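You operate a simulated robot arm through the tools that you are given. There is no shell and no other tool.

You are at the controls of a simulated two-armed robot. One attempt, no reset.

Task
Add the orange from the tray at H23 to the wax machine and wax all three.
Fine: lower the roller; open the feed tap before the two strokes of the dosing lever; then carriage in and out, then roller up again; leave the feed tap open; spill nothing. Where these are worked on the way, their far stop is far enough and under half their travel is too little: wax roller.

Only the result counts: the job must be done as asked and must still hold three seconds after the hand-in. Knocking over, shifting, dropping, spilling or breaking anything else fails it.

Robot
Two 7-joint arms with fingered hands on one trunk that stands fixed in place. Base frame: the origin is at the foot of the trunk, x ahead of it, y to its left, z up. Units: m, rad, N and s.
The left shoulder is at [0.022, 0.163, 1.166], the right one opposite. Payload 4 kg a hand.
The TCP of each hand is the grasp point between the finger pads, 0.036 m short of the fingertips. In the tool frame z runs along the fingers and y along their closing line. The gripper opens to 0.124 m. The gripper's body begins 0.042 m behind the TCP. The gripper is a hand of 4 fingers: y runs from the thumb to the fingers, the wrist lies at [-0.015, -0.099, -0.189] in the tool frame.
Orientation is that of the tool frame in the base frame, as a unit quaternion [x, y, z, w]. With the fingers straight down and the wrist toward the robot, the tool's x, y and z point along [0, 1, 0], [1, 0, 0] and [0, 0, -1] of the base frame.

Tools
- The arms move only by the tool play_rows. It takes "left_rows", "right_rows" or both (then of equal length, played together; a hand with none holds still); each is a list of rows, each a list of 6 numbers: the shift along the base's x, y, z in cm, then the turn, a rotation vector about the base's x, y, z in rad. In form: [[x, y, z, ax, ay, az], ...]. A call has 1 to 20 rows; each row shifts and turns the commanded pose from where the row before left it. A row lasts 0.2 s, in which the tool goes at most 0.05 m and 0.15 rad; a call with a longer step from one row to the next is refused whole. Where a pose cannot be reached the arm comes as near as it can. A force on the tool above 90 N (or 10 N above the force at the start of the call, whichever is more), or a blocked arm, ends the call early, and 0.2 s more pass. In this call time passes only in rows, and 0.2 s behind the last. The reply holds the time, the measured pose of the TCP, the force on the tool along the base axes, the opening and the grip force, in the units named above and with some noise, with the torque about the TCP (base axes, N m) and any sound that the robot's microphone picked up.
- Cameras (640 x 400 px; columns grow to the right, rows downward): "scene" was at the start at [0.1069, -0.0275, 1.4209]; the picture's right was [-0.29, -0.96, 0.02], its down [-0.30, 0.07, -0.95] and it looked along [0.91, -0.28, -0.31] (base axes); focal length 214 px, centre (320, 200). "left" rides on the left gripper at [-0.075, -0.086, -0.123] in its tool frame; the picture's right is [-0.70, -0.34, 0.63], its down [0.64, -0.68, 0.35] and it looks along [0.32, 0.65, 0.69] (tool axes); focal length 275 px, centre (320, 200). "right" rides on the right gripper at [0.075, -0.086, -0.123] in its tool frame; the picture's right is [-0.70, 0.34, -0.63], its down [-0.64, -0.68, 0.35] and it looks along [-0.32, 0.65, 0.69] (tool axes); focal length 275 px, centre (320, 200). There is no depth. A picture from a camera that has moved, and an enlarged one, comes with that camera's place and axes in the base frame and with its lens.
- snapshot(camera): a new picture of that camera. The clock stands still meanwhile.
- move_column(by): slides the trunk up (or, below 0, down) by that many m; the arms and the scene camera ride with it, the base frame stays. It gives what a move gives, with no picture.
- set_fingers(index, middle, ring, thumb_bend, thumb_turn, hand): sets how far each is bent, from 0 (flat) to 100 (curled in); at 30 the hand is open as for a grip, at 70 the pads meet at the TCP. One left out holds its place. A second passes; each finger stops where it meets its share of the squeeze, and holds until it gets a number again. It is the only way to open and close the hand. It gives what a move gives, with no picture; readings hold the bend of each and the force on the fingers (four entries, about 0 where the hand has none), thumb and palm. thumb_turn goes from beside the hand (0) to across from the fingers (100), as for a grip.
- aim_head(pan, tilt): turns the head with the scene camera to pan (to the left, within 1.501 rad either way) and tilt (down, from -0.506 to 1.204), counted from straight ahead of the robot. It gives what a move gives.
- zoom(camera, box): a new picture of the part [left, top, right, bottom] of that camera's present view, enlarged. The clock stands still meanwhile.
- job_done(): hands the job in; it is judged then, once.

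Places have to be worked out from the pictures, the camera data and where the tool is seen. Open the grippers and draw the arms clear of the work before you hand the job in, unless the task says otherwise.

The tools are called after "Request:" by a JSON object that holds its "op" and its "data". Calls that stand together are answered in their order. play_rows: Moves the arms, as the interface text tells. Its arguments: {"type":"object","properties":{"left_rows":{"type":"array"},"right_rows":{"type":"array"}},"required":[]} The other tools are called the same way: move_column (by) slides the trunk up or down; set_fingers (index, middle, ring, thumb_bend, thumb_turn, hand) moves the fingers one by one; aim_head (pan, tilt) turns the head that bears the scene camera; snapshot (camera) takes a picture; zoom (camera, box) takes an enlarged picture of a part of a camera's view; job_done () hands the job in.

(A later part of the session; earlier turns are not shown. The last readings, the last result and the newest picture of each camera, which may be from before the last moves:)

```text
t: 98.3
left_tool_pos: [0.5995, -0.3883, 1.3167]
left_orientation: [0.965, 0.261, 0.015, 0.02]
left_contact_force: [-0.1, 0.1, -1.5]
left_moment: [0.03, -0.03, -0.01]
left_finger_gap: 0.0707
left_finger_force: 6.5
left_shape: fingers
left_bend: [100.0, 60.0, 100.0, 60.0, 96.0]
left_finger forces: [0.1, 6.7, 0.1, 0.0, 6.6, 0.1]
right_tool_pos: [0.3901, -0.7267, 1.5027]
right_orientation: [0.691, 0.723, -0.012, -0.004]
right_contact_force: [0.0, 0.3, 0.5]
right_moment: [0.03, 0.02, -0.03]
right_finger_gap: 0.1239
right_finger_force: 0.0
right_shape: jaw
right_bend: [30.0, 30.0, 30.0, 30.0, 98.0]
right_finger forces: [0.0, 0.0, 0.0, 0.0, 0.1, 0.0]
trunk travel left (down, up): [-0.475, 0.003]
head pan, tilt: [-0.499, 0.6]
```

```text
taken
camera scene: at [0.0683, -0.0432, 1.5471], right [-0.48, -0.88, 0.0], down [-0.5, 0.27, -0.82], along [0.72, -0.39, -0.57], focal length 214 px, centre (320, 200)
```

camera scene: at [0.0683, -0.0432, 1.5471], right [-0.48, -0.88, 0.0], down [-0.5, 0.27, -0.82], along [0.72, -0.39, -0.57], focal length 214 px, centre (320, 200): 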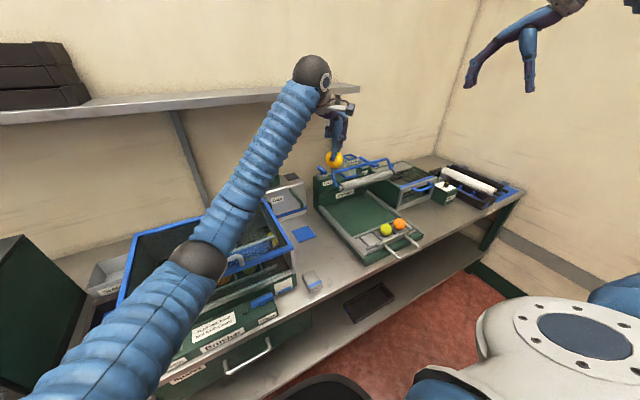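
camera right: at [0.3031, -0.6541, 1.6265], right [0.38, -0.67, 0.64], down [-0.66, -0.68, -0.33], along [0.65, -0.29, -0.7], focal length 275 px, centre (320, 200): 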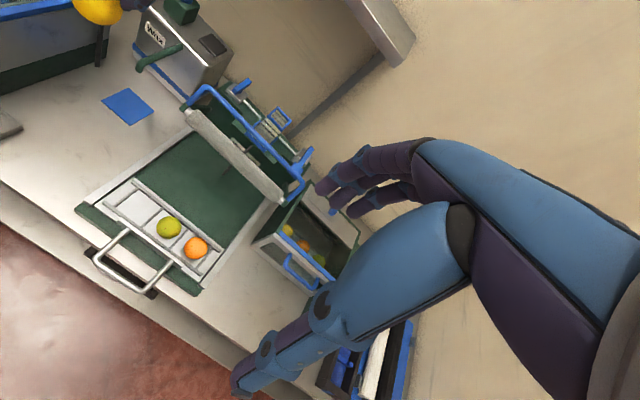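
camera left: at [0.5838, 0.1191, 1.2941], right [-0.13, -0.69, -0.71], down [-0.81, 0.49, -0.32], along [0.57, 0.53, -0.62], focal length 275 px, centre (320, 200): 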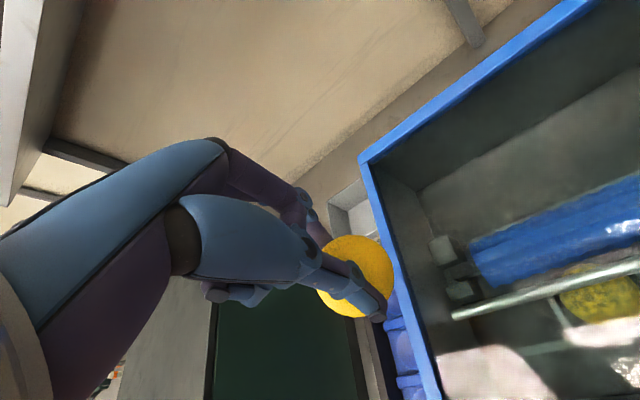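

I zoom on the carriage from both cameras to fix the cell positions.

Request:
{"op": "zoom", "data": {"camera": "right", "box": [60, 70, 320, 310]}}

Request:
{"op": "zoom", "data": {"camera": "scene", "box": [310, 150, 470, 270]}}

```text
1.67 times, centred on (190, 190) of right
camera zoom: at [0.3031, -0.6541, 1.6265], right [0.38, -0.67, 0.64], down [-0.66, -0.68, -0.33], along [0.65, -0.29, -0.7], focal length 459 px, centre (537, 217)
```

zoom: 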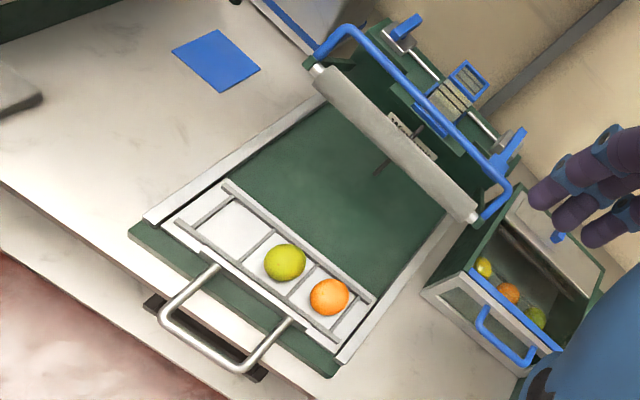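

```text
3.33 times, centred on (390, 210) of scene
camera zoom: at [0.0683, -0.0432, 1.5471], right [-0.48, -0.88, 0.0], down [-0.5, 0.27, -0.82], along [0.72, -0.39, -0.57], focal length 715 px, centre (87, 167)
```

zoom: 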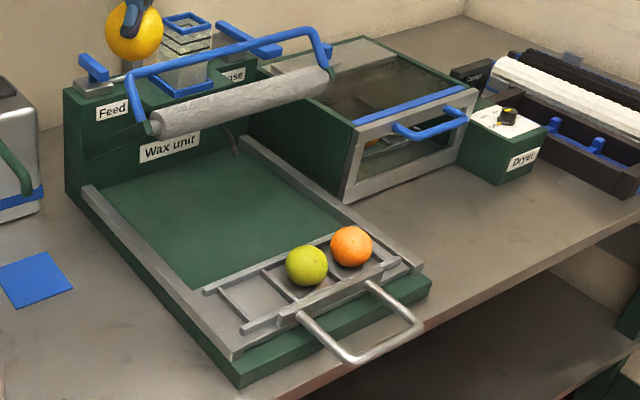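

Triangulated: green fruit (0.556, -0.647, 0.893), orange (0.555, -0.727, 0.893); so the empty cell is at (0.556, -0.566). I move the fruit above it at a safe height.

Request:
{"op": "play_rows", "data": {"left_rows": [[-0.3, -1.2, -0.5, 0.0022, 0.0028, 0], [-0.31, -1.27, -0.7, 0.0022, 0.0028, 0], [-0.31, -1.27, -0.7, 0.0022, 0.0028, 0], [-0.31, -1.27, -0.7, 0.0022, 0.0028, 0], [-0.31, -1.27, -0.7, 0.0022, 0.0028, 0], [-0.31, -1.27, -0.7, 0.0022, 0.0028, 0], [-0.31, -1.27, -0.7, 0.0022, 0.0028, 0], [-0.31, -1.27, -0.7, 0.0022, 0.0028, 0], [-0.31, -1.27, -0.7, 0.0022, 0.0028, 0], [-0.31, -1.27, -0.7, 0.0022, 0.0028, 0], [-0.31, -1.27, -0.7, 0.0022, 0.0028, 0], [-0.31, -1.27, -0.7, 0.0022, 0.0028, 0], [-0.31, -1.27, -0.7, 0.0022, 0.0028, 0], [-0.31, -1.3, -0.7, 0.0022, 0.0028, 0], [0, 0, 0, 0, 0, 0]]}}

Request:
{"op": "snapshot", "data": {"camera": "right"}}

Request:
{"op": "snapshot", "data": {"camera": "scene"}}

```text
t: 101.5
left_tool_pos: [0.5564, -0.5641, 1.2197]
left_orientation: [0.966, 0.26, -0.001, 0.0]
left_contact_force: [0.9, 0.0, -0.9]
left_moment: [-0.02, 0.01, -0.03]
left_finger_gap: 0.0709
left_finger_force: 6.6
left_shape: fingers
left_bend: [100.0, 60.0, 100.0, 60.0, 96.0]
left_finger forces: [0.0, 6.5, 0.1, 0.0, 6.2, 0.0]
right_tool_pos: [0.3925, -0.7267, 1.5027]
right_orientation: [0.691, 0.723, -0.011, -0.003]
right_contact_force: [0.8, 0.6, -0.4]
right_moment: [0.0, 0.02, -0.03]
right_finger_gap: 0.1239
right_finger_force: 0.1
right_shape: jaw
right_bend: [30.0, 30.0, 30.0, 30.0, 98.0]
right_finger forces: [0.0, 0.0, 0.0, 0.0, 0.1, 0.0]
trunk travel left (down, up): [-0.475, 0.003]
head pan, tilt: [-0.499, 0.6]
```

```text
taken
camera right: at [0.3037, -0.6538, 1.6264], right [0.38, -0.67, 0.64], down [-0.66, -0.68, -0.33], along [0.65, -0.29, -0.7], focal length 275 px, centre (320, 200)
```

right: 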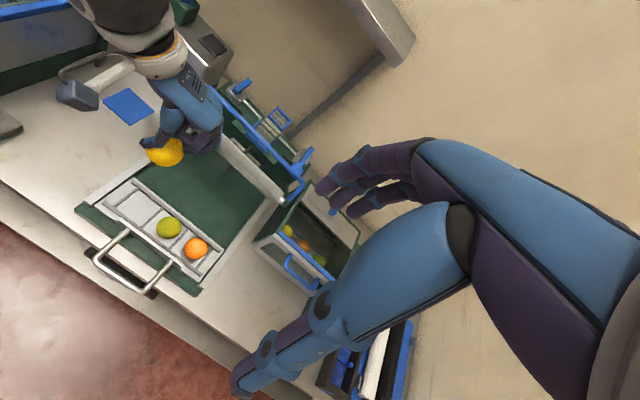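

```text
taken
camera scene: at [0.0688, -0.0431, 1.547], right [-0.48, -0.88, 0.0], down [-0.5, 0.27, -0.82], along [0.72, -0.39, -0.57], focal length 214 px, centre (320, 200)
```

scene: 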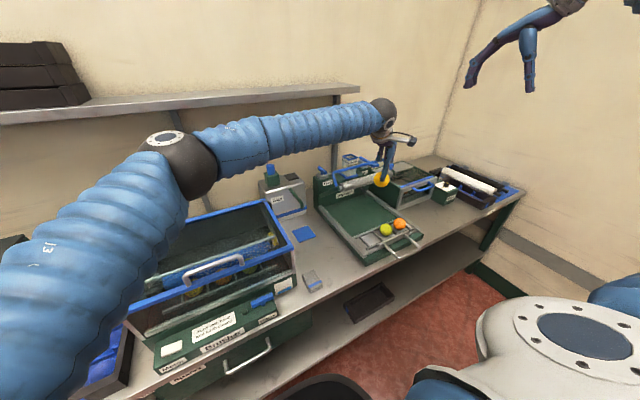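

Reach is fine. I descend to about 10 cm above the bed, then check alignment in zoomed views.

Request:
{"op": "play_rows", "data": {"left_rows": [[0, 0, -1.2, 0, 0, 0], [0, 0, -1.3, 0, 0, 0], [0, 0, -1.3, 0, 0, 0], [0, 0, -1.3, 0, 0, 0], [0, 0, -1.3, 0, 0, 0], [0, 0, -1.3, 0, 0, 0], [0, 0, -1.3, 0, 0, 0], [0, 0, -1.3, 0, 0, 0], [0, 0, -1.3, 0, 0, 0], [0, 0, -1.3, 0, 0, 0], [0, 0, -1.3, 0, 0, 0], [0, 0, -1.3, 0, 0, 0], [0, 0, -1.3, 0, 0, 0], [0, 0, -1.2, 0, 0, 0], [0, 0, 0, 0, 0, 0]]}}

Request:
{"op": "zoom", "data": {"camera": "right", "box": [60, 90, 260, 290]}}

Request:
{"op": "zoom", "data": {"camera": "scene", "box": [330, 140, 450, 260]}}

```text
t: 104.8
left_tool_pos: [0.5558, -0.5642, 1.0406]
left_orientation: [0.965, 0.262, -0.002, 0.001]
left_contact_force: [-0.6, -0.6, -0.8]
left_moment: [-0.02, -0.01, 0.02]
left_finger_gap: 0.0706
left_finger_force: 6.2
left_shape: fingers
left_bend: [100.0, 60.0, 100.0, 60.0, 96.0]
left_finger forces: [0.1, 6.4, 0.0, 0.0, 6.2, 0.0]
right_tool_pos: [0.3901, -0.7268, 1.5031]
right_orientation: [0.69, 0.723, -0.011, -0.003]
right_contact_force: [-0.2, 0.1, 0.2]
right_moment: [0.0, 0.01, -0.04]
right_finger_gap: 0.1241
right_finger_force: 0.1
right_shape: jaw
right_bend: [30.0, 30.0, 30.0, 30.0, 98.0]
right_finger forces: [0.1, 0.0, 0.0, 0.0, 0.1, 0.1]
trunk travel left (down, up): [-0.475, 0.003]
head pan, tilt: [-0.499, 0.6]
```

```text
2.00 times, centred on (160, 190) of right
camera zoom: at [0.3029, -0.6542, 1.6265], right [0.38, -0.67, 0.64], down [-0.66, -0.68, -0.33], along [0.65, -0.29, -0.7], focal length 551 px, centre (640, 220)
```

zoom: 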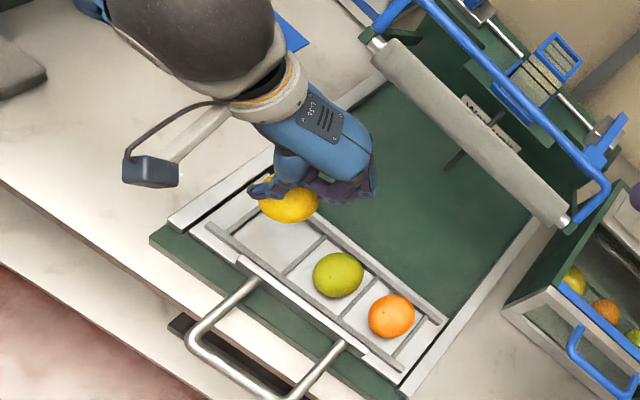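

```text
3.33 times, centred on (390, 200) of scene
camera zoom: at [0.0681, -0.0434, 1.5471], right [-0.48, -0.88, 0.0], down [-0.5, 0.27, -0.82], along [0.72, -0.39, -0.57], focal length 715 px, centre (87, 200)
```

zoom: 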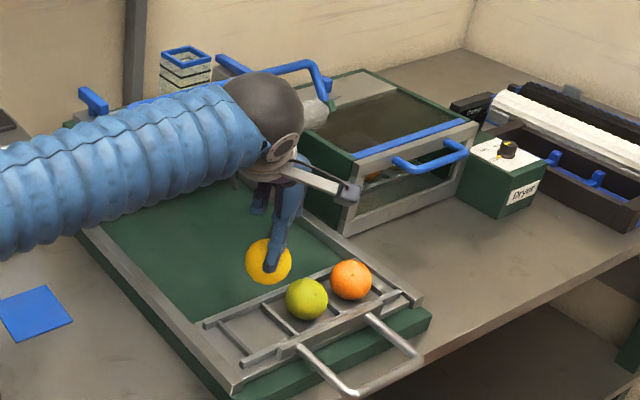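

The fruit is at about (0.551, -0.557), 10.8 cm above its resting height; I correct by (+5, -8) mm while descending 7 cm.

Request:
{"op": "play_rows", "data": {"left_rows": [[0.1, -0.2, -0.8, 0, 0, 0], [0.1, -0.2, -1.0, 0, 0, 0], [0.1, -0.2, -1.0, 0, 0, 0], [0.1, -0.1, -1.0, 0, 0, 0], [0.1, -0.1, -1.0, 0, 0, 0], [0, 0, -1.0, 0, 0, 0], [0, 0, -1.0, 0, 0, 0], [0, 0, -0.2, 0, 0, 0], [0, 0, 0, 0, 0, 0]]}}

Request:
{"op": "zoom", "data": {"camera": "right", "box": [80, 110, 240, 270]}}

Request:
{"op": "zoom", "data": {"camera": "scene", "box": [350, 170, 450, 260]}}

Request:
{"op": "snapshot", "data": {"camera": "left"}}

```text
t: 106.8
left_tool_pos: [0.5754, -0.5561, 0.9624]
left_orientation: [0.965, 0.261, -0.001, -0.001]
left_contact_force: [0.6, 1.0, -0.8]
left_moment: [0.01, -0.02, 0.03]
left_finger_gap: 0.0703
left_finger_force: 6.2
left_shape: fingers
left_bend: [100.0, 60.0, 100.0, 60.0, 96.0]
left_finger forces: [0.0, 6.4, 0.0, 0.1, 6.1, 0.1]
left hand out of reach, approached as far as the arm can: row 1, 3, 6
right_tool_pos: [0.39, -0.7276, 1.5017]
right_orientation: [0.691, 0.723, -0.01, -0.003]
right_contact_force: [0.1, -0.5, 0.7]
right_moment: [-0.03, -0.01, 0.02]
right_finger_gap: 0.124
right_finger_force: 0.1
right_shape: jaw
right_bend: [30.0, 30.0, 30.0, 30.0, 98.0]
right_finger forces: [0.0, 0.0, 0.1, 0.0, 0.0, 0.1]
trunk travel left (down, up): [-0.475, 0.003]
head pan, tilt: [-0.499, 0.6]
```

```text
2.50 times, centred on (160, 190) of right
camera zoom: at [0.3031, -0.6542, 1.6265], right [0.38, -0.67, 0.64], down [-0.66, -0.68, -0.33], along [0.65, -0.29, -0.7], focal length 688 px, centre (720, 225)
```

zoom: 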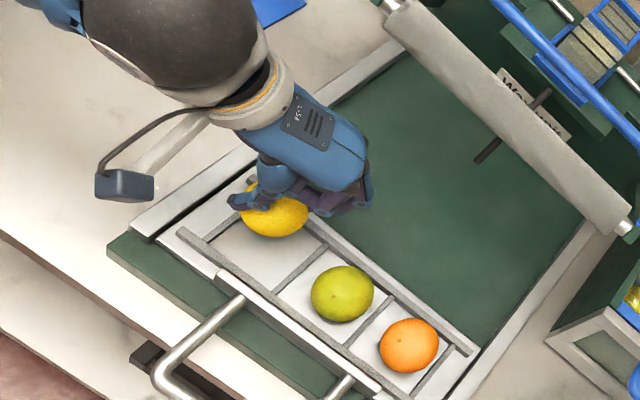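

```text
4.44 times, centred on (400, 215) of scene
camera zoom: at [0.0683, -0.0434, 1.5471], right [-0.48, -0.88, 0.0], down [-0.5, 0.27, -0.82], along [0.72, -0.39, -0.57], focal length 953 px, centre (-36, 133)
```

zoom: 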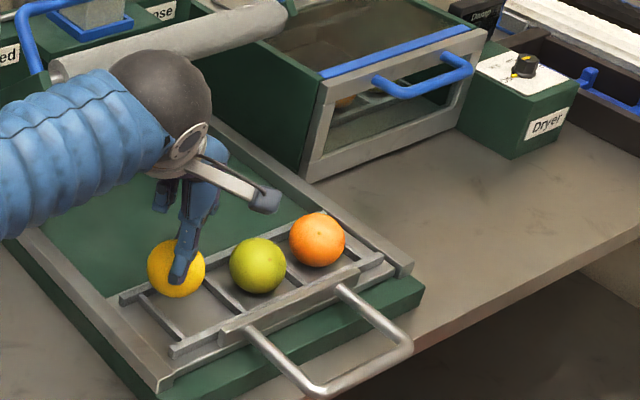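

```text
taken
camera left: at [0.4663, -0.52, 1.0868], right [-0.77, -0.06, -0.63], down [0.21, 0.91, -0.35], along [0.6, -0.4, -0.69], focal length 275 px, centre (320, 200)
```

left: 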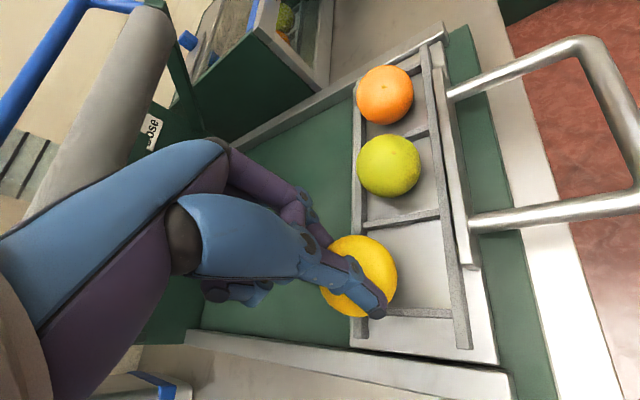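

The left arm is at its reach limit here (1.5 cm short). I raise the hand and lower the column, which brings the shoulder closer to the work.

Request:
{"op": "play_rows", "data": {"left_rows": [[0, 0, 1.0, 0, 0, 0], [0, 0, 1.3, 0, 0, 0], [0, 0, 1.3, 0, 0, 0], [0, 0, 1.3, 0, 0, 0], [0, 0, 1.3, 0, 0, 0], [0, 0, 1.3, 0, 0, 0], [0, 0, 1.3, 0, 0, 0], [0, 0, 1.3, 0, 0, 0], [0, 0, 1.3, 0, 0, 0], [0, 0, 1.3, 0, 0, 0], [0, 0, 1.3, 0, 0, 0], [0, 0, 1.0, 0, 0, 0], [0, 0, 0, 0, 0, 0]]}}

Request:
{"op": "snapshot", "data": {"camera": "scene"}}

```text
t: 109.5
left_tool_pos: [0.5728, -0.5589, 1.1132]
left_orientation: [0.965, 0.26, 0.0, 0.0]
left_contact_force: [-0.4, 0.6, -0.9]
left_moment: [-0.02, -0.03, -0.07]
left_finger_gap: 0.0704
left_finger_force: 6.6
left_shape: fingers
left_bend: [100.0, 60.0, 100.0, 60.0, 96.0]
left_finger forces: [0.0, 6.2, 0.1, 0.0, 6.1, 0.1]
right_tool_pos: [0.3909, -0.7265, 1.5017]
right_orientation: [0.691, 0.723, -0.011, -0.003]
right_contact_force: [0.9, -0.7, -0.3]
right_moment: [-0.02, -0.01, -0.01]
right_finger_gap: 0.1238
right_finger_force: 0.0
right_shape: jaw
right_bend: [30.0, 30.0, 30.0, 30.0, 98.0]
right_finger forces: [0.0, 0.1, 0.1, 0.1, 0.0, 0.0]
trunk travel left (down, up): [-0.475, 0.003]
head pan, tilt: [-0.499, 0.6]
```

```text
taken
camera scene: at [0.0684, -0.0436, 1.547], right [-0.48, -0.88, 0.0], down [-0.5, 0.27, -0.82], along [0.72, -0.39, -0.57], focal length 214 px, centre (320, 200)
```

scene: 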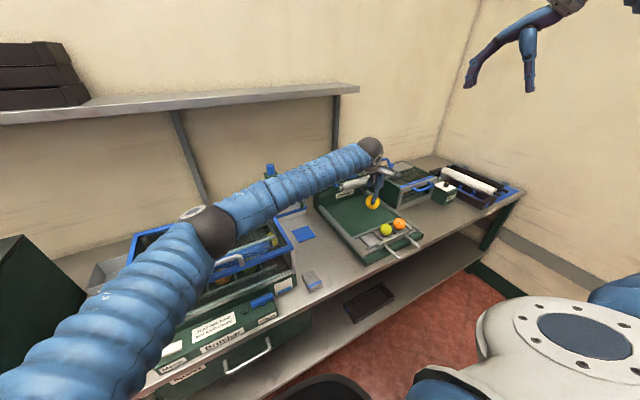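

The limit is a joint limit rather than length. I first test whether the lateral correction works at this height.

Request:
{"op": "play_rows", "data": {"left_rows": [[-0.4, -0.5, 0, 0, 0, 0], [-0.4, -0.5, 0, 0, 0, 0], [-0.4, -0.4, 0, 0, 0, 0], [0, 0, 0, 0, 0, 0]]}}

Request:
{"op": "move_column", "data": {"by": -0.07}}

Request:
{"op": "snapshot", "data": {"camera": "scene"}}

```text
t: 110.5
left_tool_pos: [0.565, -0.565, 1.1139]
left_orientation: [0.965, 0.26, 0.0, 0.001]
left_contact_force: [0.4, -0.1, -1.1]
left_moment: [0.01, 0.0, -0.04]
left_finger_gap: 0.0705
left_finger_force: 6.3
left_shape: fingers
left_bend: [100.0, 60.0, 100.0, 60.0, 96.0]
left_finger forces: [0.0, 6.2, 0.0, 0.0, 6.1, 0.1]
left hand out of reach, approached as far as the arm can: row 2
right_tool_pos: [0.39, -0.7273, 1.5037]
right_orientation: [0.691, 0.723, -0.011, -0.004]
right_contact_force: [-0.3, 0.0, -0.6]
right_moment: [0.0, -0.01, 0.0]
right_finger_gap: 0.124
right_finger_force: 0.0
right_shape: jaw
right_bend: [30.0, 30.0, 30.0, 30.0, 98.0]
right_finger forces: [0.1, 0.0, 0.0, 0.1, 0.0, 0.0]
trunk travel left (down, up): [-0.475, 0.003]
head pan, tilt: [-0.499, 0.6]
```

```text
t: 111.6
left_tool_pos: [0.5649, -0.5651, 1.0348]
left_orientation: [0.965, 0.26, -0.008, 0.0]
left_contact_force: [0.8, -0.2, -1.0]
left_moment: [0.0, 0.0, -0.01]
left_finger_gap: 0.0706
left_finger_force: 6.3
left_shape: fingers
left_bend: [100.0, 60.0, 100.0, 60.0, 96.0]
left_finger forces: [0.0, 6.3, 0.0, 0.1, 6.1, 0.0]
right_tool_pos: [0.3917, -0.7274, 1.4315]
right_orientation: [0.691, 0.723, -0.012, -0.002]
right_contact_force: [0.3, 0.3, 0.0]
right_moment: [-0.01, -0.04, -0.01]
right_finger_gap: 0.124
right_finger_force: 0.1
right_shape: jaw
right_bend: [30.0, 30.0, 30.0, 30.0, 98.0]
right_finger forces: [0.0, 0.1, 0.1, 0.1, 0.0, 0.0]
trunk travel left (down, up): [-0.405, 0.073]
head pan, tilt: [-0.499, 0.6]
```

```text
taken
camera scene: at [0.0742, -0.0434, 1.4761], right [-0.48, -0.88, 0.01], down [-0.51, 0.27, -0.82], along [0.72, -0.39, -0.58], focal length 214 px, centre (320, 200)
```

scene: 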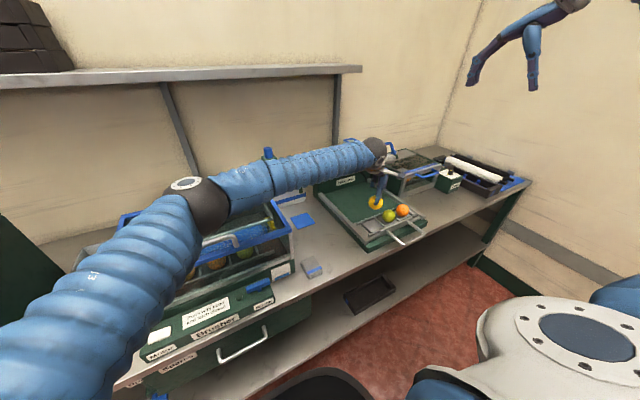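

The column drop worked with ample clearance. I tilt the fingers slightly outward (8.5°) to ease the arm and apply the remaining shift.

Request:
{"op": "play_rows", "data": {"left_rows": [[0, 0, 0, -0.026, -0.015, 0], [0, 0, 0, -0.026, -0.015, 0], [0, 0, 0, -0.026, -0.015, 0], [0, 0, 0, -0.026, -0.015, 0], [0, 0, 0, -0.026, -0.015, 0], [-0.2, -0.3, 0, 0, 0, 0], [-0.2, -0.3, 0, 0, 0, 0], [0, -0.3, 0, 0, 0, 0], [0, 0, 0, 0, 0, 0]]}}

Request:
{"op": "zoom", "data": {"camera": "right", "box": [80, 110, 240, 270]}}

Request:
{"op": "zoom", "data": {"camera": "scene", "box": [350, 160, 450, 250]}}

```text
t: 113.6
left_tool_pos: [0.5604, -0.5744, 1.0362]
left_orientation: [0.963, 0.259, 0.012, 0.072]
left_contact_force: [0.7, 0.1, -1.8]
left_moment: [-0.01, -0.01, 0.02]
left_finger_gap: 0.0704
left_finger_force: 5.8
left_shape: fingers
left_bend: [100.0, 60.0, 100.0, 60.0, 96.0]
left_finger forces: [0.0, 6.2, 0.0, 0.0, 6.1, 0.0]
right_tool_pos: [0.3915, -0.728, 1.4303]
right_orientation: [0.691, 0.723, -0.01, -0.002]
right_contact_force: [-0.1, 0.0, 0.7]
right_moment: [0.04, 0.03, -0.01]
right_finger_gap: 0.1242
right_finger_force: 0.0
right_shape: jaw
right_bend: [30.0, 30.0, 30.0, 30.0, 98.0]
right_finger forces: [0.0, 0.1, 0.1, 0.1, 0.0, 0.1]
trunk travel left (down, up): [-0.405, 0.073]
head pan, tilt: [-0.499, 0.6]
```

```text
2.50 times, centred on (160, 190) of right
camera zoom: at [0.304, -0.6538, 1.5559], right [0.38, -0.67, 0.64], down [-0.66, -0.68, -0.33], along [0.65, -0.29, -0.7], focal length 688 px, centre (720, 225)
```

zoom: 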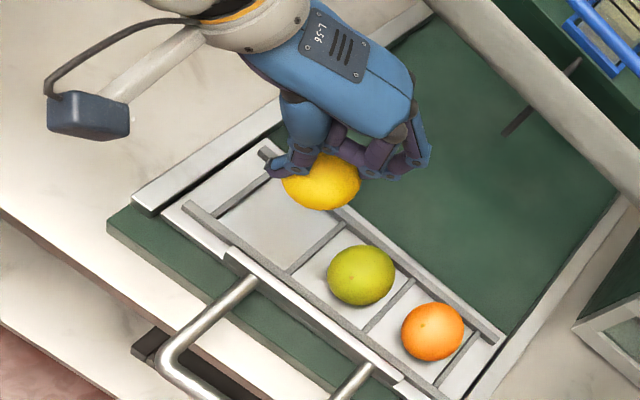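

```text
4.44 times, centred on (400, 205) of scene
camera zoom: at [0.0743, -0.0434, 1.4762], right [-0.48, -0.88, 0.01], down [-0.51, 0.27, -0.82], along [0.72, -0.39, -0.58], focal length 953 px, centre (-36, 178)
```

zoom: 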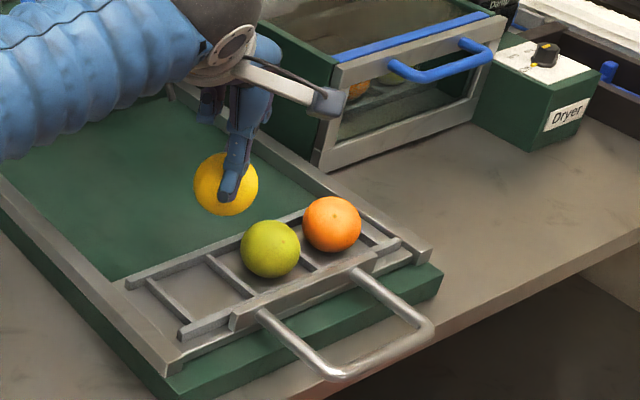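

Now in reach: fruit at (0.565, -0.5715), target (0.563, -0.567) in the same calibration, 10.7 cm to go. I descend 8 cm with a small correction.

Request:
{"op": "play_rows", "data": {"left_rows": [[0, 0.1, -0.8, 0, 0, 0], [-0.1, 0.1, -1.0, 0, 0, 0], [0, 0.1, -1.0, 0, 0, 0], [-0.1, 0.1, -1.0, 0, 0, 0], [0, 0, -1.0, 0, 0, 0], [0, 0, -1.0, 0, 0, 0], [0, 0, -1.0, 0, 0, 0], [0, 0, -0.7, 0, 0, 0], [0, 0, -0.5, 0, 0, 0], [0, 0, 0, 0, 0, 0]]}}

Request:
{"op": "zoom", "data": {"camera": "right", "box": [80, 110, 240, 270]}}

Request:
{"op": "zoom", "data": {"camera": "scene", "box": [350, 160, 450, 250]}}

```text
t: 115.8
left_tool_pos: [0.5594, -0.569, 0.9566]
left_orientation: [0.963, 0.26, 0.012, 0.072]
left_contact_force: [-0.1, -0.2, -0.9]
left_moment: [0.02, 0.01, -0.02]
left_finger_gap: 0.0703
left_finger_force: 6.3
left_shape: fingers
left_bend: [100.0, 60.0, 100.0, 60.0, 96.0]
left_finger forces: [0.1, 6.1, 0.1, 0.0, 6.2, 0.0]
right_tool_pos: [0.3909, -0.7259, 1.4315]
right_orientation: [0.691, 0.723, -0.012, -0.003]
right_contact_force: [0.8, 0.2, -0.4]
right_moment: [-0.04, -0.01, -0.01]
right_finger_gap: 0.1239
right_finger_force: 0.0
right_shape: jaw
right_bend: [30.0, 30.0, 30.0, 30.0, 98.0]
right_finger forces: [0.1, 0.0, 0.1, 0.0, 0.1, 0.0]
trunk travel left (down, up): [-0.405, 0.073]
head pan, tilt: [-0.499, 0.6]
```

```text
2.50 times, centred on (160, 190) of right
camera zoom: at [0.304, -0.6538, 1.5558], right [0.38, -0.67, 0.64], down [-0.66, -0.68, -0.33], along [0.65, -0.29, -0.7], focal length 688 px, centre (720, 225)
```

zoom: 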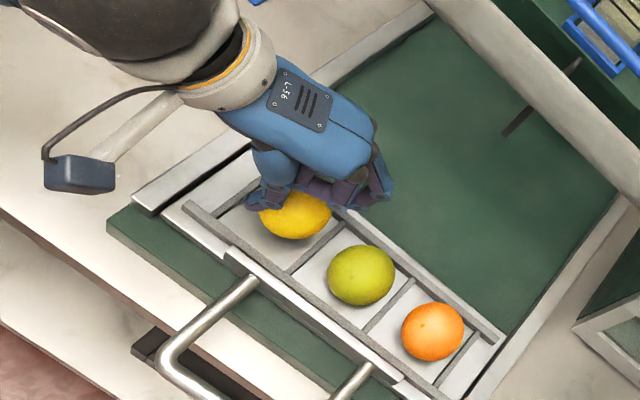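

```text
4.44 times, centred on (400, 205) of scene
camera zoom: at [0.0743, -0.0434, 1.4763], right [-0.48, -0.88, 0.01], down [-0.51, 0.27, -0.82], along [0.72, -0.39, -0.58], focal length 953 px, centre (-36, 178)
```

zoom: 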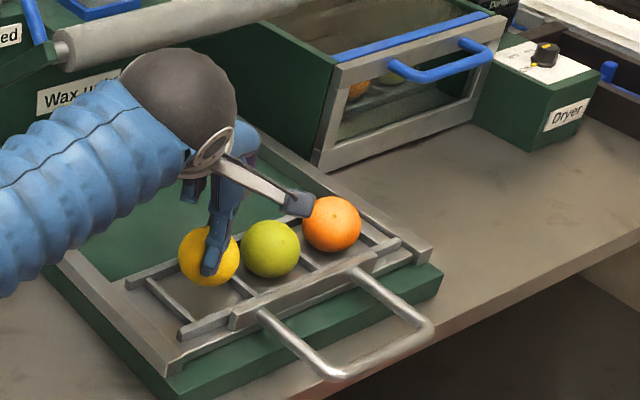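

Alignment within ~1 mm laterally; about 2.5–3 cm remain. I descend 2 cm more in small steps.

Request:
{"op": "play_rows", "data": {"left_rows": [[0, 0, -0.5, 0, 0, 0], [0, 0, -0.5, 0, 0, 0], [0, 0, -0.5, 0, 0, 0], [0, 0, -0.4, 0, 0, 0], [0, 0, 0, 0, 0, 0]]}}

Request:
{"op": "zoom", "data": {"camera": "right", "box": [80, 110, 240, 270]}}

Request:
{"op": "zoom", "data": {"camera": "scene", "box": [350, 180, 430, 260]}}

```text
t: 117.0
left_tool_pos: [0.5596, -0.5687, 0.9364]
left_orientation: [0.963, 0.26, 0.012, 0.074]
left_contact_force: [2.2, -0.2, 10.3]
left_moment: [-0.04, -0.1, 0.01]
left_finger_gap: 0.0708
left_finger_force: 9.3
left_shape: fingers
left_bend: [100.0, 60.0, 100.0, 60.0, 96.0]
left_finger forces: [0.0, 10.4, 0.1, 0.0, 8.2, 0.0]
right_tool_pos: [0.3906, -0.7259, 1.4324]
right_orientation: [0.691, 0.723, -0.011, -0.002]
right_contact_force: [-0.5, 0.2, 0.8]
right_moment: [-0.03, -0.02, -0.01]
right_finger_gap: 0.1241
right_finger_force: 0.1
right_shape: jaw
right_bend: [30.0, 30.0, 30.0, 30.0, 98.0]
right_finger forces: [0.0, 0.0, 0.1, 0.0, 0.1, 0.1]
trunk travel left (down, up): [-0.405, 0.073]
head pan, tilt: [-0.499, 0.6]
```

```text
2.50 times, centred on (160, 190) of right
camera zoom: at [0.3038, -0.6534, 1.5562], right [0.38, -0.67, 0.64], down [-0.66, -0.68, -0.33], along [0.65, -0.29, -0.7], focal length 688 px, centre (720, 225)
```

zoom: 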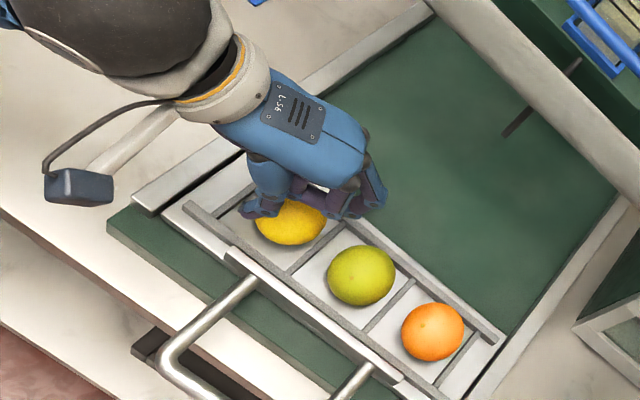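

```text
5.00 times, centred on (390, 220) of scene
camera zoom: at [0.0741, -0.043, 1.4764], right [-0.48, -0.88, 0.01], down [-0.51, 0.27, -0.82], along [0.72, -0.39, -0.58], focal length 1072 px, centre (-30, 100)
```

zoom: 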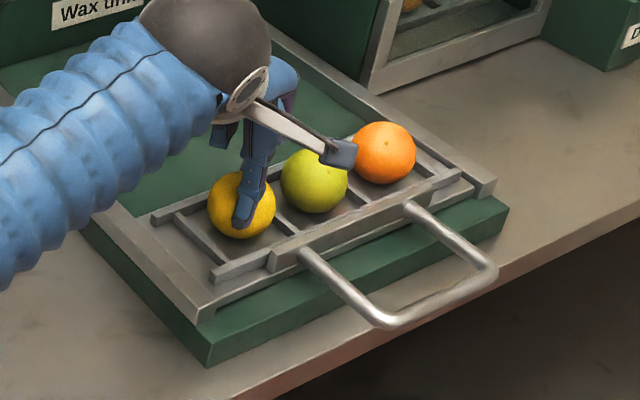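

The fruit is seated on the bed (10 N upward, same height as the neighbour). I ease up 2 mm and open the two digits slightly.

Request:
{"op": "play_rows", "data": {"left_rows": [[0, 0, 0.2, 0, 0, 0], [0, 0, 0, 0, 0, 0]]}}

Request:
{"op": "set_fingers", "data": {"hand": "left", "middle": 55, "thumb_bend": 54}}

Request:
{"op": "zoom", "data": {"camera": "right", "box": [80, 110, 240, 270]}}

Request:
{"op": "zoom", "data": {"camera": "scene", "box": [350, 180, 430, 260]}}

```text
t: 117.6
left_tool_pos: [0.56, -0.5698, 0.9392]
left_orientation: [0.963, 0.259, 0.012, 0.073]
left_contact_force: [0.8, 0.1, 3.8]
left_moment: [-0.02, -0.02, 0.0]
left_finger_gap: 0.0708
left_finger_force: 7.5
left_shape: fingers
left_bend: [100.0, 60.0, 100.0, 60.0, 96.0]
left_finger forces: [0.1, 7.8, 0.0, 0.0, 6.9, 0.0]
right_tool_pos: [0.3898, -0.7258, 1.432]
right_orientation: [0.69, 0.724, -0.011, -0.002]
right_contact_force: [-0.1, 0.3, 0.2]
right_moment: [-0.01, 0.01, 0.01]
right_finger_gap: 0.124
right_finger_force: 0.1
right_shape: jaw
right_bend: [30.0, 30.0, 30.0, 30.0, 98.0]
right_finger forces: [0.0, 0.0, 0.1, 0.1, 0.0, 0.0]
trunk travel left (down, up): [-0.405, 0.073]
head pan, tilt: [-0.499, 0.6]
```

```text
t: 118.6
left_tool_pos: [0.5591, -0.5688, 0.9383]
left_orientation: [0.963, 0.259, 0.012, 0.073]
left_contact_force: [0.7, 0.1, 0.1]
left_moment: [0.02, 0.02, 0.02]
left_finger_gap: 0.0712
left_finger_force: 0.1
left_shape: fingers
left_bend: [100.0, 55.0, 100.0, 53.0, 97.0]
left_finger forces: [0.0, 0.0, 0.0, 0.0, 0.0, 0.1]
right_tool_pos: [0.3923, -0.7276, 1.4322]
right_orientation: [0.691, 0.723, -0.01, -0.003]
right_contact_force: [-0.4, -0.8, -0.2]
right_moment: [0.01, 0.02, -0.02]
right_finger_gap: 0.1239
right_finger_force: 0.1
right_shape: jaw
right_bend: [30.0, 30.0, 30.0, 30.0, 98.0]
right_finger forces: [0.0, 0.0, 0.0, 0.0, 0.1, 0.0]
trunk travel left (down, up): [-0.405, 0.073]
head pan, tilt: [-0.499, 0.6]
```

```text
2.50 times, centred on (160, 190) of right
camera zoom: at [0.3038, -0.6537, 1.5559], right [0.38, -0.67, 0.64], down [-0.66, -0.68, -0.33], along [0.65, -0.29, -0.7], focal length 688 px, centre (720, 225)
```

zoom: 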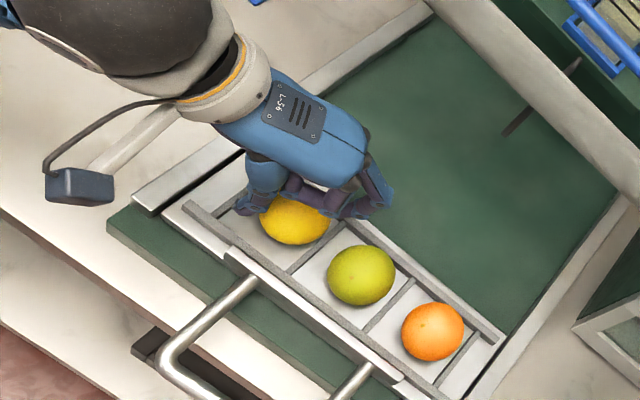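

```text
5.00 times, centred on (390, 220) of scene
camera zoom: at [0.0742, -0.0433, 1.4762], right [-0.48, -0.88, 0.01], down [-0.51, 0.27, -0.82], along [0.72, -0.39, -0.58], focal length 1072 px, centre (-30, 100)
```

zoom: 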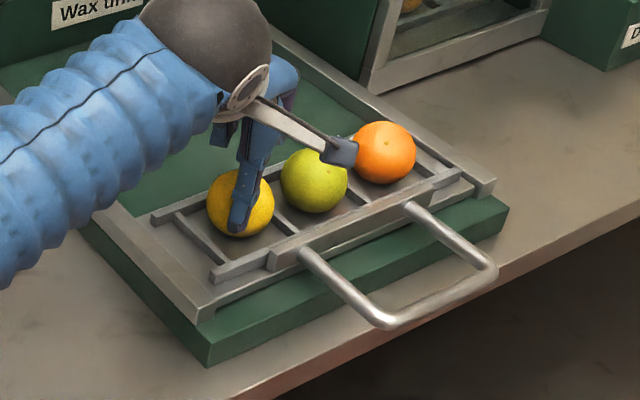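

Both digits are free. I open the thumb slightly more and lift away slowly.

Request:
{"op": "set_fingers", "data": {"hand": "left", "thumb_bend": 49, "middle": 53}}

Request:
{"op": "play_rows", "data": {"left_rows": [[0, 0, 0.4, 0, 0, 0], [0, 0, 0.5, 0, 0, 0], [0, 0, 0.6, 0, 0, 0], [0, 0, 0.8, 0, 0, 0], [0, 0, 1.0, 0, 0, 0], [0, 0, 1.2, 0, 0, 0], [0, 0, 1.3, 0, 0, 0], [0, 0, 1.3, 0, 0, 0], [0, 0, 1.3, 0, 0, 0], [0, 0, 1.3, 0, 0, 0]]}}

Request:
{"op": "zoom", "data": {"camera": "right", "box": [80, 110, 240, 270]}}

Request:
{"op": "snapshot", "data": {"camera": "scene"}}

```text
t: 119.6
left_tool_pos: [0.5602, -0.5698, 0.9385]
left_orientation: [0.963, 0.259, 0.012, 0.072]
left_contact_force: [0.3, -0.1, 0.0]
left_moment: [-0.01, 0.03, 0.01]
left_finger_gap: 0.0715
left_finger_force: 0.0
left_shape: fingers
left_bend: [100.0, 53.0, 100.0, 49.0, 97.0]
left_finger forces: [0.1, 0.0, 0.0, 0.0, 0.0, 0.0]
right_tool_pos: [0.3911, -0.7259, 1.4322]
right_orientation: [0.691, 0.723, -0.011, -0.003]
right_contact_force: [0.2, 0.4, -0.3]
right_moment: [0.04, -0.05, 0.03]
right_finger_gap: 0.1241
right_finger_force: 0.1
right_shape: jaw
right_bend: [30.0, 30.0, 30.0, 30.0, 98.0]
right_finger forces: [0.0, 0.1, 0.1, 0.1, 0.1, 0.1]
trunk travel left (down, up): [-0.405, 0.073]
head pan, tilt: [-0.499, 0.6]
```

```text
t: 121.8
left_tool_pos: [0.558, -0.5711, 1.0358]
left_orientation: [0.963, 0.259, 0.013, 0.072]
left_contact_force: [-0.3, -0.5, -0.5]
left_moment: [0.01, 0.01, 0.03]
left_finger_gap: 0.0713
left_finger_force: 0.0
left_shape: fingers
left_bend: [100.0, 53.0, 100.0, 49.0, 97.0]
left_finger forces: [0.1, 0.0, 0.0, 0.0, 0.1, 0.0]
right_tool_pos: [0.3906, -0.7258, 1.4319]
right_orientation: [0.691, 0.723, -0.011, -0.002]
right_contact_force: [-0.2, 0.0, -0.3]
right_moment: [-0.04, -0.01, -0.01]
right_finger_gap: 0.1244
right_finger_force: 0.1
right_shape: jaw
right_bend: [30.0, 30.0, 30.0, 30.0, 98.0]
right_finger forces: [0.0, 0.0, 0.0, 0.1, 0.0, 0.0]
trunk travel left (down, up): [-0.405, 0.073]
head pan, tilt: [-0.499, 0.6]
```

```text
2.50 times, centred on (160, 190) of right
camera zoom: at [0.3037, -0.6537, 1.5559], right [0.38, -0.67, 0.64], down [-0.66, -0.68, -0.33], along [0.65, -0.29, -0.7], focal length 688 px, centre (720, 225)
```

zoom: 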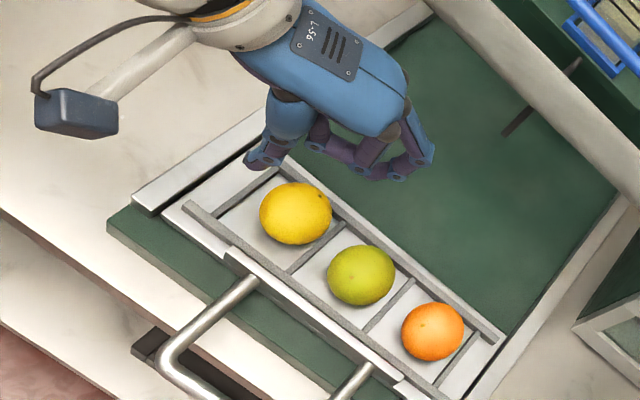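

```text
taken
camera scene: at [0.0741, -0.0433, 1.4763], right [-0.48, -0.88, 0.01], down [-0.51, 0.27, -0.82], along [0.72, -0.39, -0.58], focal length 214 px, centre (320, 200)
```

scene: 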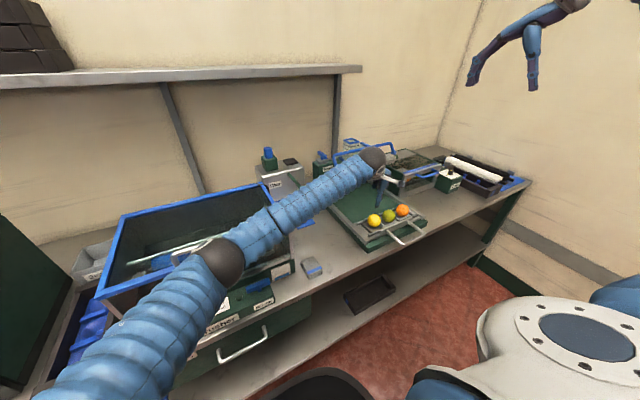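

All three fruit are in the carriage. I withdraw the left arm back along its path, up and to the left, undoing the tilt.

Request:
{"op": "play_rows", "data": {"left_rows": [[0, 0.3, 1.2, 0, 0, 0], [0.3, 1.2, 1.0, 0.0093, 0.0054, 0], [0.3, 1.27, 1.0, 0.0093, 0.0054, 0], [0.3, 1.27, 1.0, 0.0093, 0.0054, 0], [0.3, 1.27, 1.0, 0.0093, 0.0054, 0], [0.3, 1.27, 1.0, 0.0093, 0.0054, 0], [0.3, 1.27, 1.0, 0.0093, 0.0054, 0], [0.3, 1.27, 1.0, 0.0093, 0.0054, 0], [0.3, 1.27, 1.0, 0.0093, 0.0054, 0], [0.3, 1.27, 1.0, 0.0093, 0.0054, 0], [0.3, 1.27, 1.0, 0.0093, 0.0054, 0], [0.3, 1.27, 1.0, 0.0093, 0.0054, 0], [0.3, 1.27, 1.0, 0.0093, 0.0054, 0], [0.3, 1.27, 1.0, 0.0093, 0.0054, 0], [0.3, 1.27, 1.0, 0.0093, 0.0054, 0], [0.6, 1.3, 0.5, 0, 0, 0.01], [0.6, 1.3, 0.5, 0, 0, 0.01], [0.6, 1.3, 0.5, 0, 0, 0.01], [0.6, 1.3, 0.5, 0, 0, 0.01], [0.6, 1.3, 0.5, 0, 0, 0.01]]}}

Request:
{"op": "play_rows", "data": {"left_rows": [[0.6, 1.3, 0, 0, 0, 0.01], [0.6, 1.3, 0, 0, 0, 0.01], [0.6, 1.3, 0, 0, 0, 0.01], [0.6, 1.3, 0, 0, 0, 0.01], [0.6, 1.3, 0, 0, 0, 0.01], [0.6, 1.3, 0, 0, 0, 0.01], [0.6, 1.3, 0, 0, 0, 0.01], [0.6, 1.3, 0, 0, 0, 0.01], [0.6, 1.3, 0, 0, 0, 0.01], [0.6, 1.3, 0, 0, 0, 0.01], [0.6, 1.3, 0, 0, 0, 0.01], [0.6, 1.3, 0, 0, 0, 0.01], [0.6, 1.3, 0, 0, 0, 0.01], [0.6, 1.3, 0, 0, 0, 0.01], [0.6, 1.3, 0, 0, 0, 0.01], [0.6, 1.3, 0, 0, 0, 0.01], [0.6, 1.3, 0, 0, 0, 0.01], [0.6, 1.3, 0, 0, 0, 0.01]]}}

Request:
{"op": "snapshot", "data": {"camera": "scene"}}

```text
t: 126.0
left_tool_pos: [0.616, -0.332, 1.2199]
left_orientation: [0.959, 0.282, -0.001, 0.001]
left_contact_force: [-0.1, 0.1, 0.1]
left_moment: [0.02, -0.02, 0.01]
left_finger_gap: 0.0713
left_finger_force: 0.1
left_shape: fingers
left_bend: [100.0, 53.0, 100.0, 49.0, 97.0]
left_finger forces: [0.0, 0.1, 0.0, 0.0, 0.0, 0.0]
right_tool_pos: [0.3729, -0.7319, 1.4354]
right_orientation: [0.692, 0.722, -0.005, 0.002]
right_contact_force: [0.1, 1.4, 0.4]
right_moment: [-0.01, -0.01, 0.0]
right_finger_gap: 0.1242
right_finger_force: 0.0
right_shape: jaw
right_bend: [30.0, 30.0, 30.0, 30.0, 98.0]
right_finger forces: [0.0, 0.0, 0.0, 0.1, 0.0, 0.0]
trunk travel left (down, up): [-0.405, 0.073]
head pan, tilt: [-0.499, 0.6]
```

```text
t: 130.0
left_tool_pos: [0.7163, -0.1111, 1.2265]
left_orientation: [0.933, 0.36, 0.0, 0.004]
left_contact_force: [0.1, -0.8, 0.4]
left_moment: [0.0, 0.01, 0.0]
left_finger_gap: 0.0713
left_finger_force: 0.1
left_shape: fingers
left_bend: [100.0, 53.0, 100.0, 49.0, 97.0]
left_finger forces: [0.0, 0.0, 0.1, 0.0, 0.0, 0.0]
right_tool_pos: [0.371, -0.7343, 1.4345]
right_orientation: [0.691, 0.723, -0.002, 0.002]
right_contact_force: [-0.6, 0.0, 0.1]
right_moment: [0.05, -0.07, -0.01]
right_finger_gap: 0.1242
right_finger_force: 0.1
right_shape: jaw
right_bend: [30.0, 30.0, 30.0, 30.0, 98.0]
right_finger forces: [0.1, 0.0, 0.1, 0.0, 0.1, 0.1]
trunk travel left (down, up): [-0.405, 0.073]
head pan, tilt: [-0.499, 0.6]
stopped in row 18 (left hand): the arm was blocked; the commanded pose is now the measured one
```

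```text
taken
camera scene: at [0.049, -0.0515, 1.4778], right [-0.47, -0.88, -0.01], down [-0.49, 0.28, -0.82], along [0.73, -0.39, -0.57], focal length 214 px, centre (320, 200)
```

scene: 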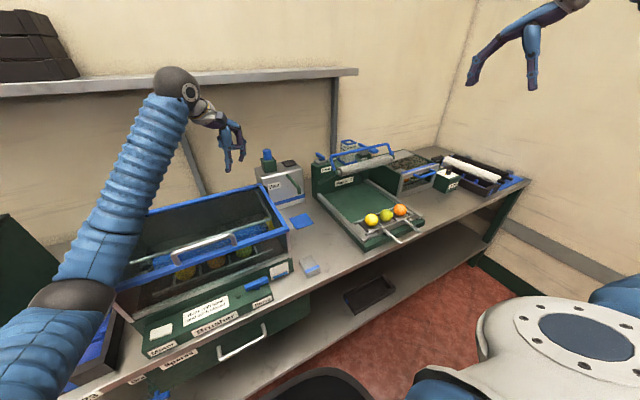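

The elbow came too low and pressed on the hood's front-left corner. I back up a few steps to relieve it, and look.

Request:
{"op": "play_rows", "data": {"left_rows": [[-0.3, -1.0, 0.3, 0, 0, -0.01], [-0.6, -1.3, 0.3, 0, 0, -0.01], [-0.6, -1.3, 0.3, 0, 0, -0.01], [-0.6, -1.3, 0.3, 0, 0, -0.01], [-0.6, -1.3, 0.3, 0, 0, -0.01], [-0.6, -1.3, 0.3, 0, 0, -0.01], [-0.6, -1.3, 0.3, 0, 0, -0.01], [-0.6, -1.3, 0.3, 0, 0, -0.01], [0, 0, 0, 0, 0, 0]]}}

Request:
{"op": "aim_head", "data": {"pan": 0.1, "tilt": 0.75}}

Request:
{"op": "snapshot", "data": {"camera": "scene"}}

```text
t: 132.0
left_tool_pos: [0.6765, -0.2023, 1.2505]
left_orientation: [0.945, 0.326, 0.0, 0.005]
left_contact_force: [0.9, -0.9, -0.1]
left_moment: [0.01, 0.01, -0.03]
left_finger_gap: 0.0714
left_finger_force: 0.1
left_shape: fingers
left_bend: [100.0, 53.0, 100.0, 49.0, 97.0]
left_finger forces: [0.0, 0.1, 0.1, 0.0, 0.1, 0.0]
right_tool_pos: [0.3762, -0.7281, 1.4364]
right_orientation: [0.69, 0.723, -0.005, 0.0]
right_contact_force: [0.5, 0.1, 0.5]
right_moment: [0.03, 0.04, 0.02]
right_finger_gap: 0.124
right_finger_force: 0.1
right_shape: jaw
right_bend: [30.0, 30.0, 30.0, 30.0, 98.0]
right_finger forces: [0.0, 0.0, 0.0, 0.0, 0.1, 0.0]
trunk travel left (down, up): [-0.405, 0.073]
head pan, tilt: [-0.499, 0.6]
```

```text
t: 133.0
left_tool_pos: [0.6772, -0.2024, 1.2477]
left_orientation: [0.945, 0.327, 0.0, 0.004]
left_contact_force: [-0.1, -0.4, 0.1]
left_moment: [-0.01, 0.01, 0.02]
left_finger_gap: 0.0716
left_finger_force: 0.1
left_shape: fingers
left_bend: [100.0, 53.0, 100.0, 49.0, 97.0]
left_finger forces: [0.0, 0.0, 0.0, 0.0, 0.0, 0.1]
right_tool_pos: [0.3734, -0.7291, 1.4374]
right_orientation: [0.691, 0.723, -0.005, 0.002]
right_contact_force: [-0.7, 0.2, 0.5]
right_moment: [0.0, -0.03, -0.02]
right_finger_gap: 0.1239
right_finger_force: 0.1
right_shape: jaw
right_bend: [30.0, 30.0, 30.0, 30.0, 98.0]
right_finger forces: [0.0, 0.1, 0.0, 0.1, 0.1, 0.1]
trunk travel left (down, up): [-0.405, 0.073]
head pan, tilt: [0.099, 0.75]
```

```text
taken
camera scene: at [0.0606, 0.0034, 1.4645], right [0.1, -1.0, 0.0], down [-0.68, -0.06, -0.73], along [0.73, 0.07, -0.68], focal length 214 px, centre (320, 200)
```

scene: 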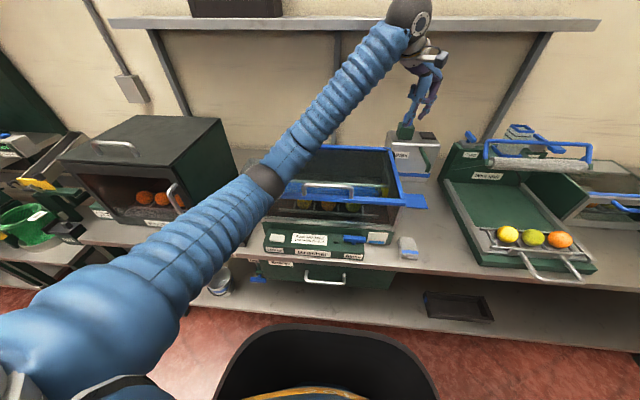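

The trunk is still displaced ~2 cm. I zoom in on hood and elbow to understand the contact.

Request:
{"op": "zoom", "data": {"camera": "scene", "box": [220, 120, 430, 280]}}

Request:
{"op": "zoom", "data": {"camera": "right", "box": [0, 0, 200, 150]}}

Request:
{"op": "snapshot", "data": {"camera": "left"}}

```text
2.50 times, centred on (325, 200) of scene
camera zoom: at [0.0606, 0.0034, 1.4645], right [0.1, -1.0, 0.0], down [-0.68, -0.06, -0.73], along [0.73, 0.07, -0.68], focal length 536 px, centre (308, 200)
```

zoom: 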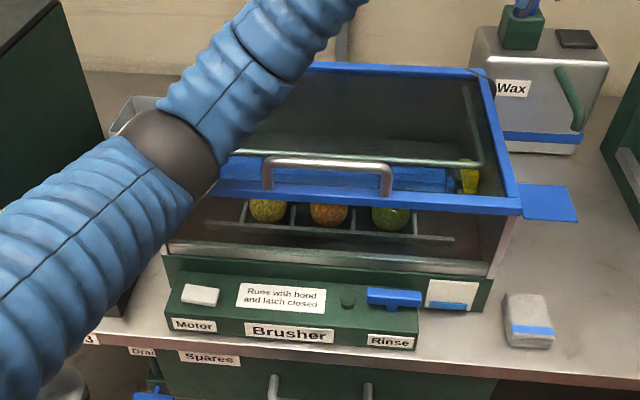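

```text
2.67 times, centred on (100, 75) of right
camera zoom: at [0.2857, -0.6571, 1.5588], right [0.37, -0.67, 0.64], down [-0.65, -0.68, -0.34], along [0.66, -0.29, -0.69], focal length 734 px, centre (907, 533)
```

zoom: 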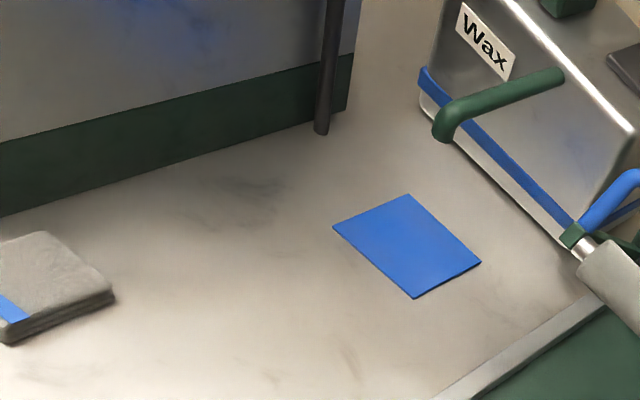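

```text
taken
camera left: at [0.5643, -0.1797, 1.372], right [-0.76, -0.17, -0.63], down [0.09, 0.93, -0.35], along [0.65, -0.32, -0.69], focal length 275 px, centre (320, 200)
```

left: 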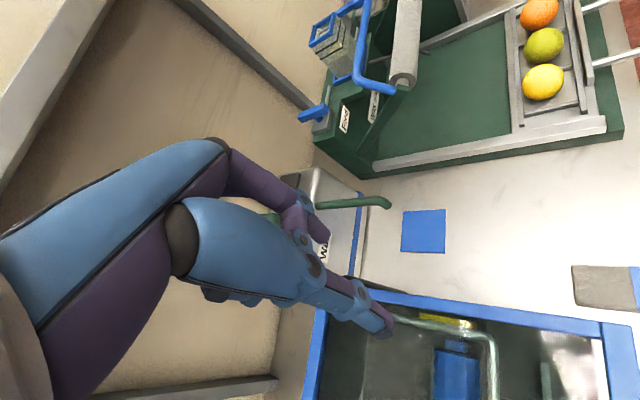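

My earlier depth guesses for the elbow were too short: it is actually at about (0.54, 0.21, 1.08), i.e. resting on the hood's front corner. I raise the column to lift it straight off.

Request:
{"op": "move_column", "data": {"by": 0.07}}

Request:
{"op": "zoom", "data": {"camera": "scene", "box": [220, 120, 430, 280]}}

```text
t: 134.1
left_tool_pos: [0.6985, -0.1985, 1.3042]
left_orientation: [0.945, 0.328, -0.011, 0.002]
left_contact_force: [0.8, -0.7, -0.5]
left_moment: [-0.01, 0.06, -0.04]
left_finger_gap: 0.0715
left_finger_force: 0.2
left_shape: fingers
left_bend: [100.0, 53.0, 100.0, 49.0, 97.0]
left_finger forces: [0.1, 0.1, 0.0, 0.1, 0.0, 0.0]
right_tool_pos: [0.3982, -0.7249, 1.4996]
right_orientation: [0.69, 0.723, -0.013, -0.003]
right_contact_force: [0.3, -0.4, -0.2]
right_moment: [0.01, 0.07, -0.01]
right_finger_gap: 0.1237
right_finger_force: 0.0
right_shape: jaw
right_bend: [30.0, 30.0, 30.0, 30.0, 98.0]
right_finger forces: [0.0, 0.0, 0.1, 0.0, 0.1, 0.0]
trunk travel left (down, up): [-0.475, 0.003]
head pan, tilt: [0.099, 0.75]
```

```text
2.50 times, centred on (325, 200) of scene
camera zoom: at [0.0781, 0.008, 1.5342], right [0.1, -0.99, 0.0], down [-0.68, -0.07, -0.73], along [0.73, 0.07, -0.68], focal length 536 px, centre (308, 200)
```

zoom: 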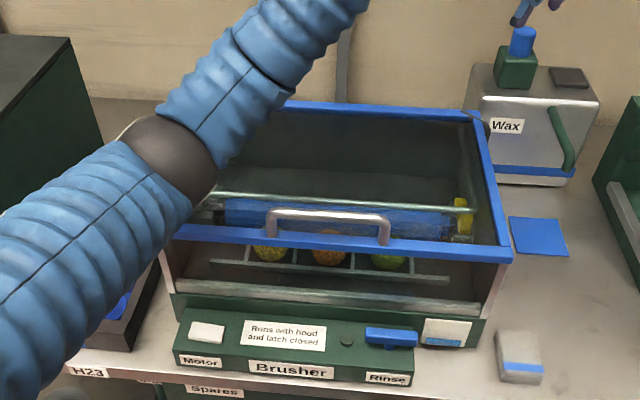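

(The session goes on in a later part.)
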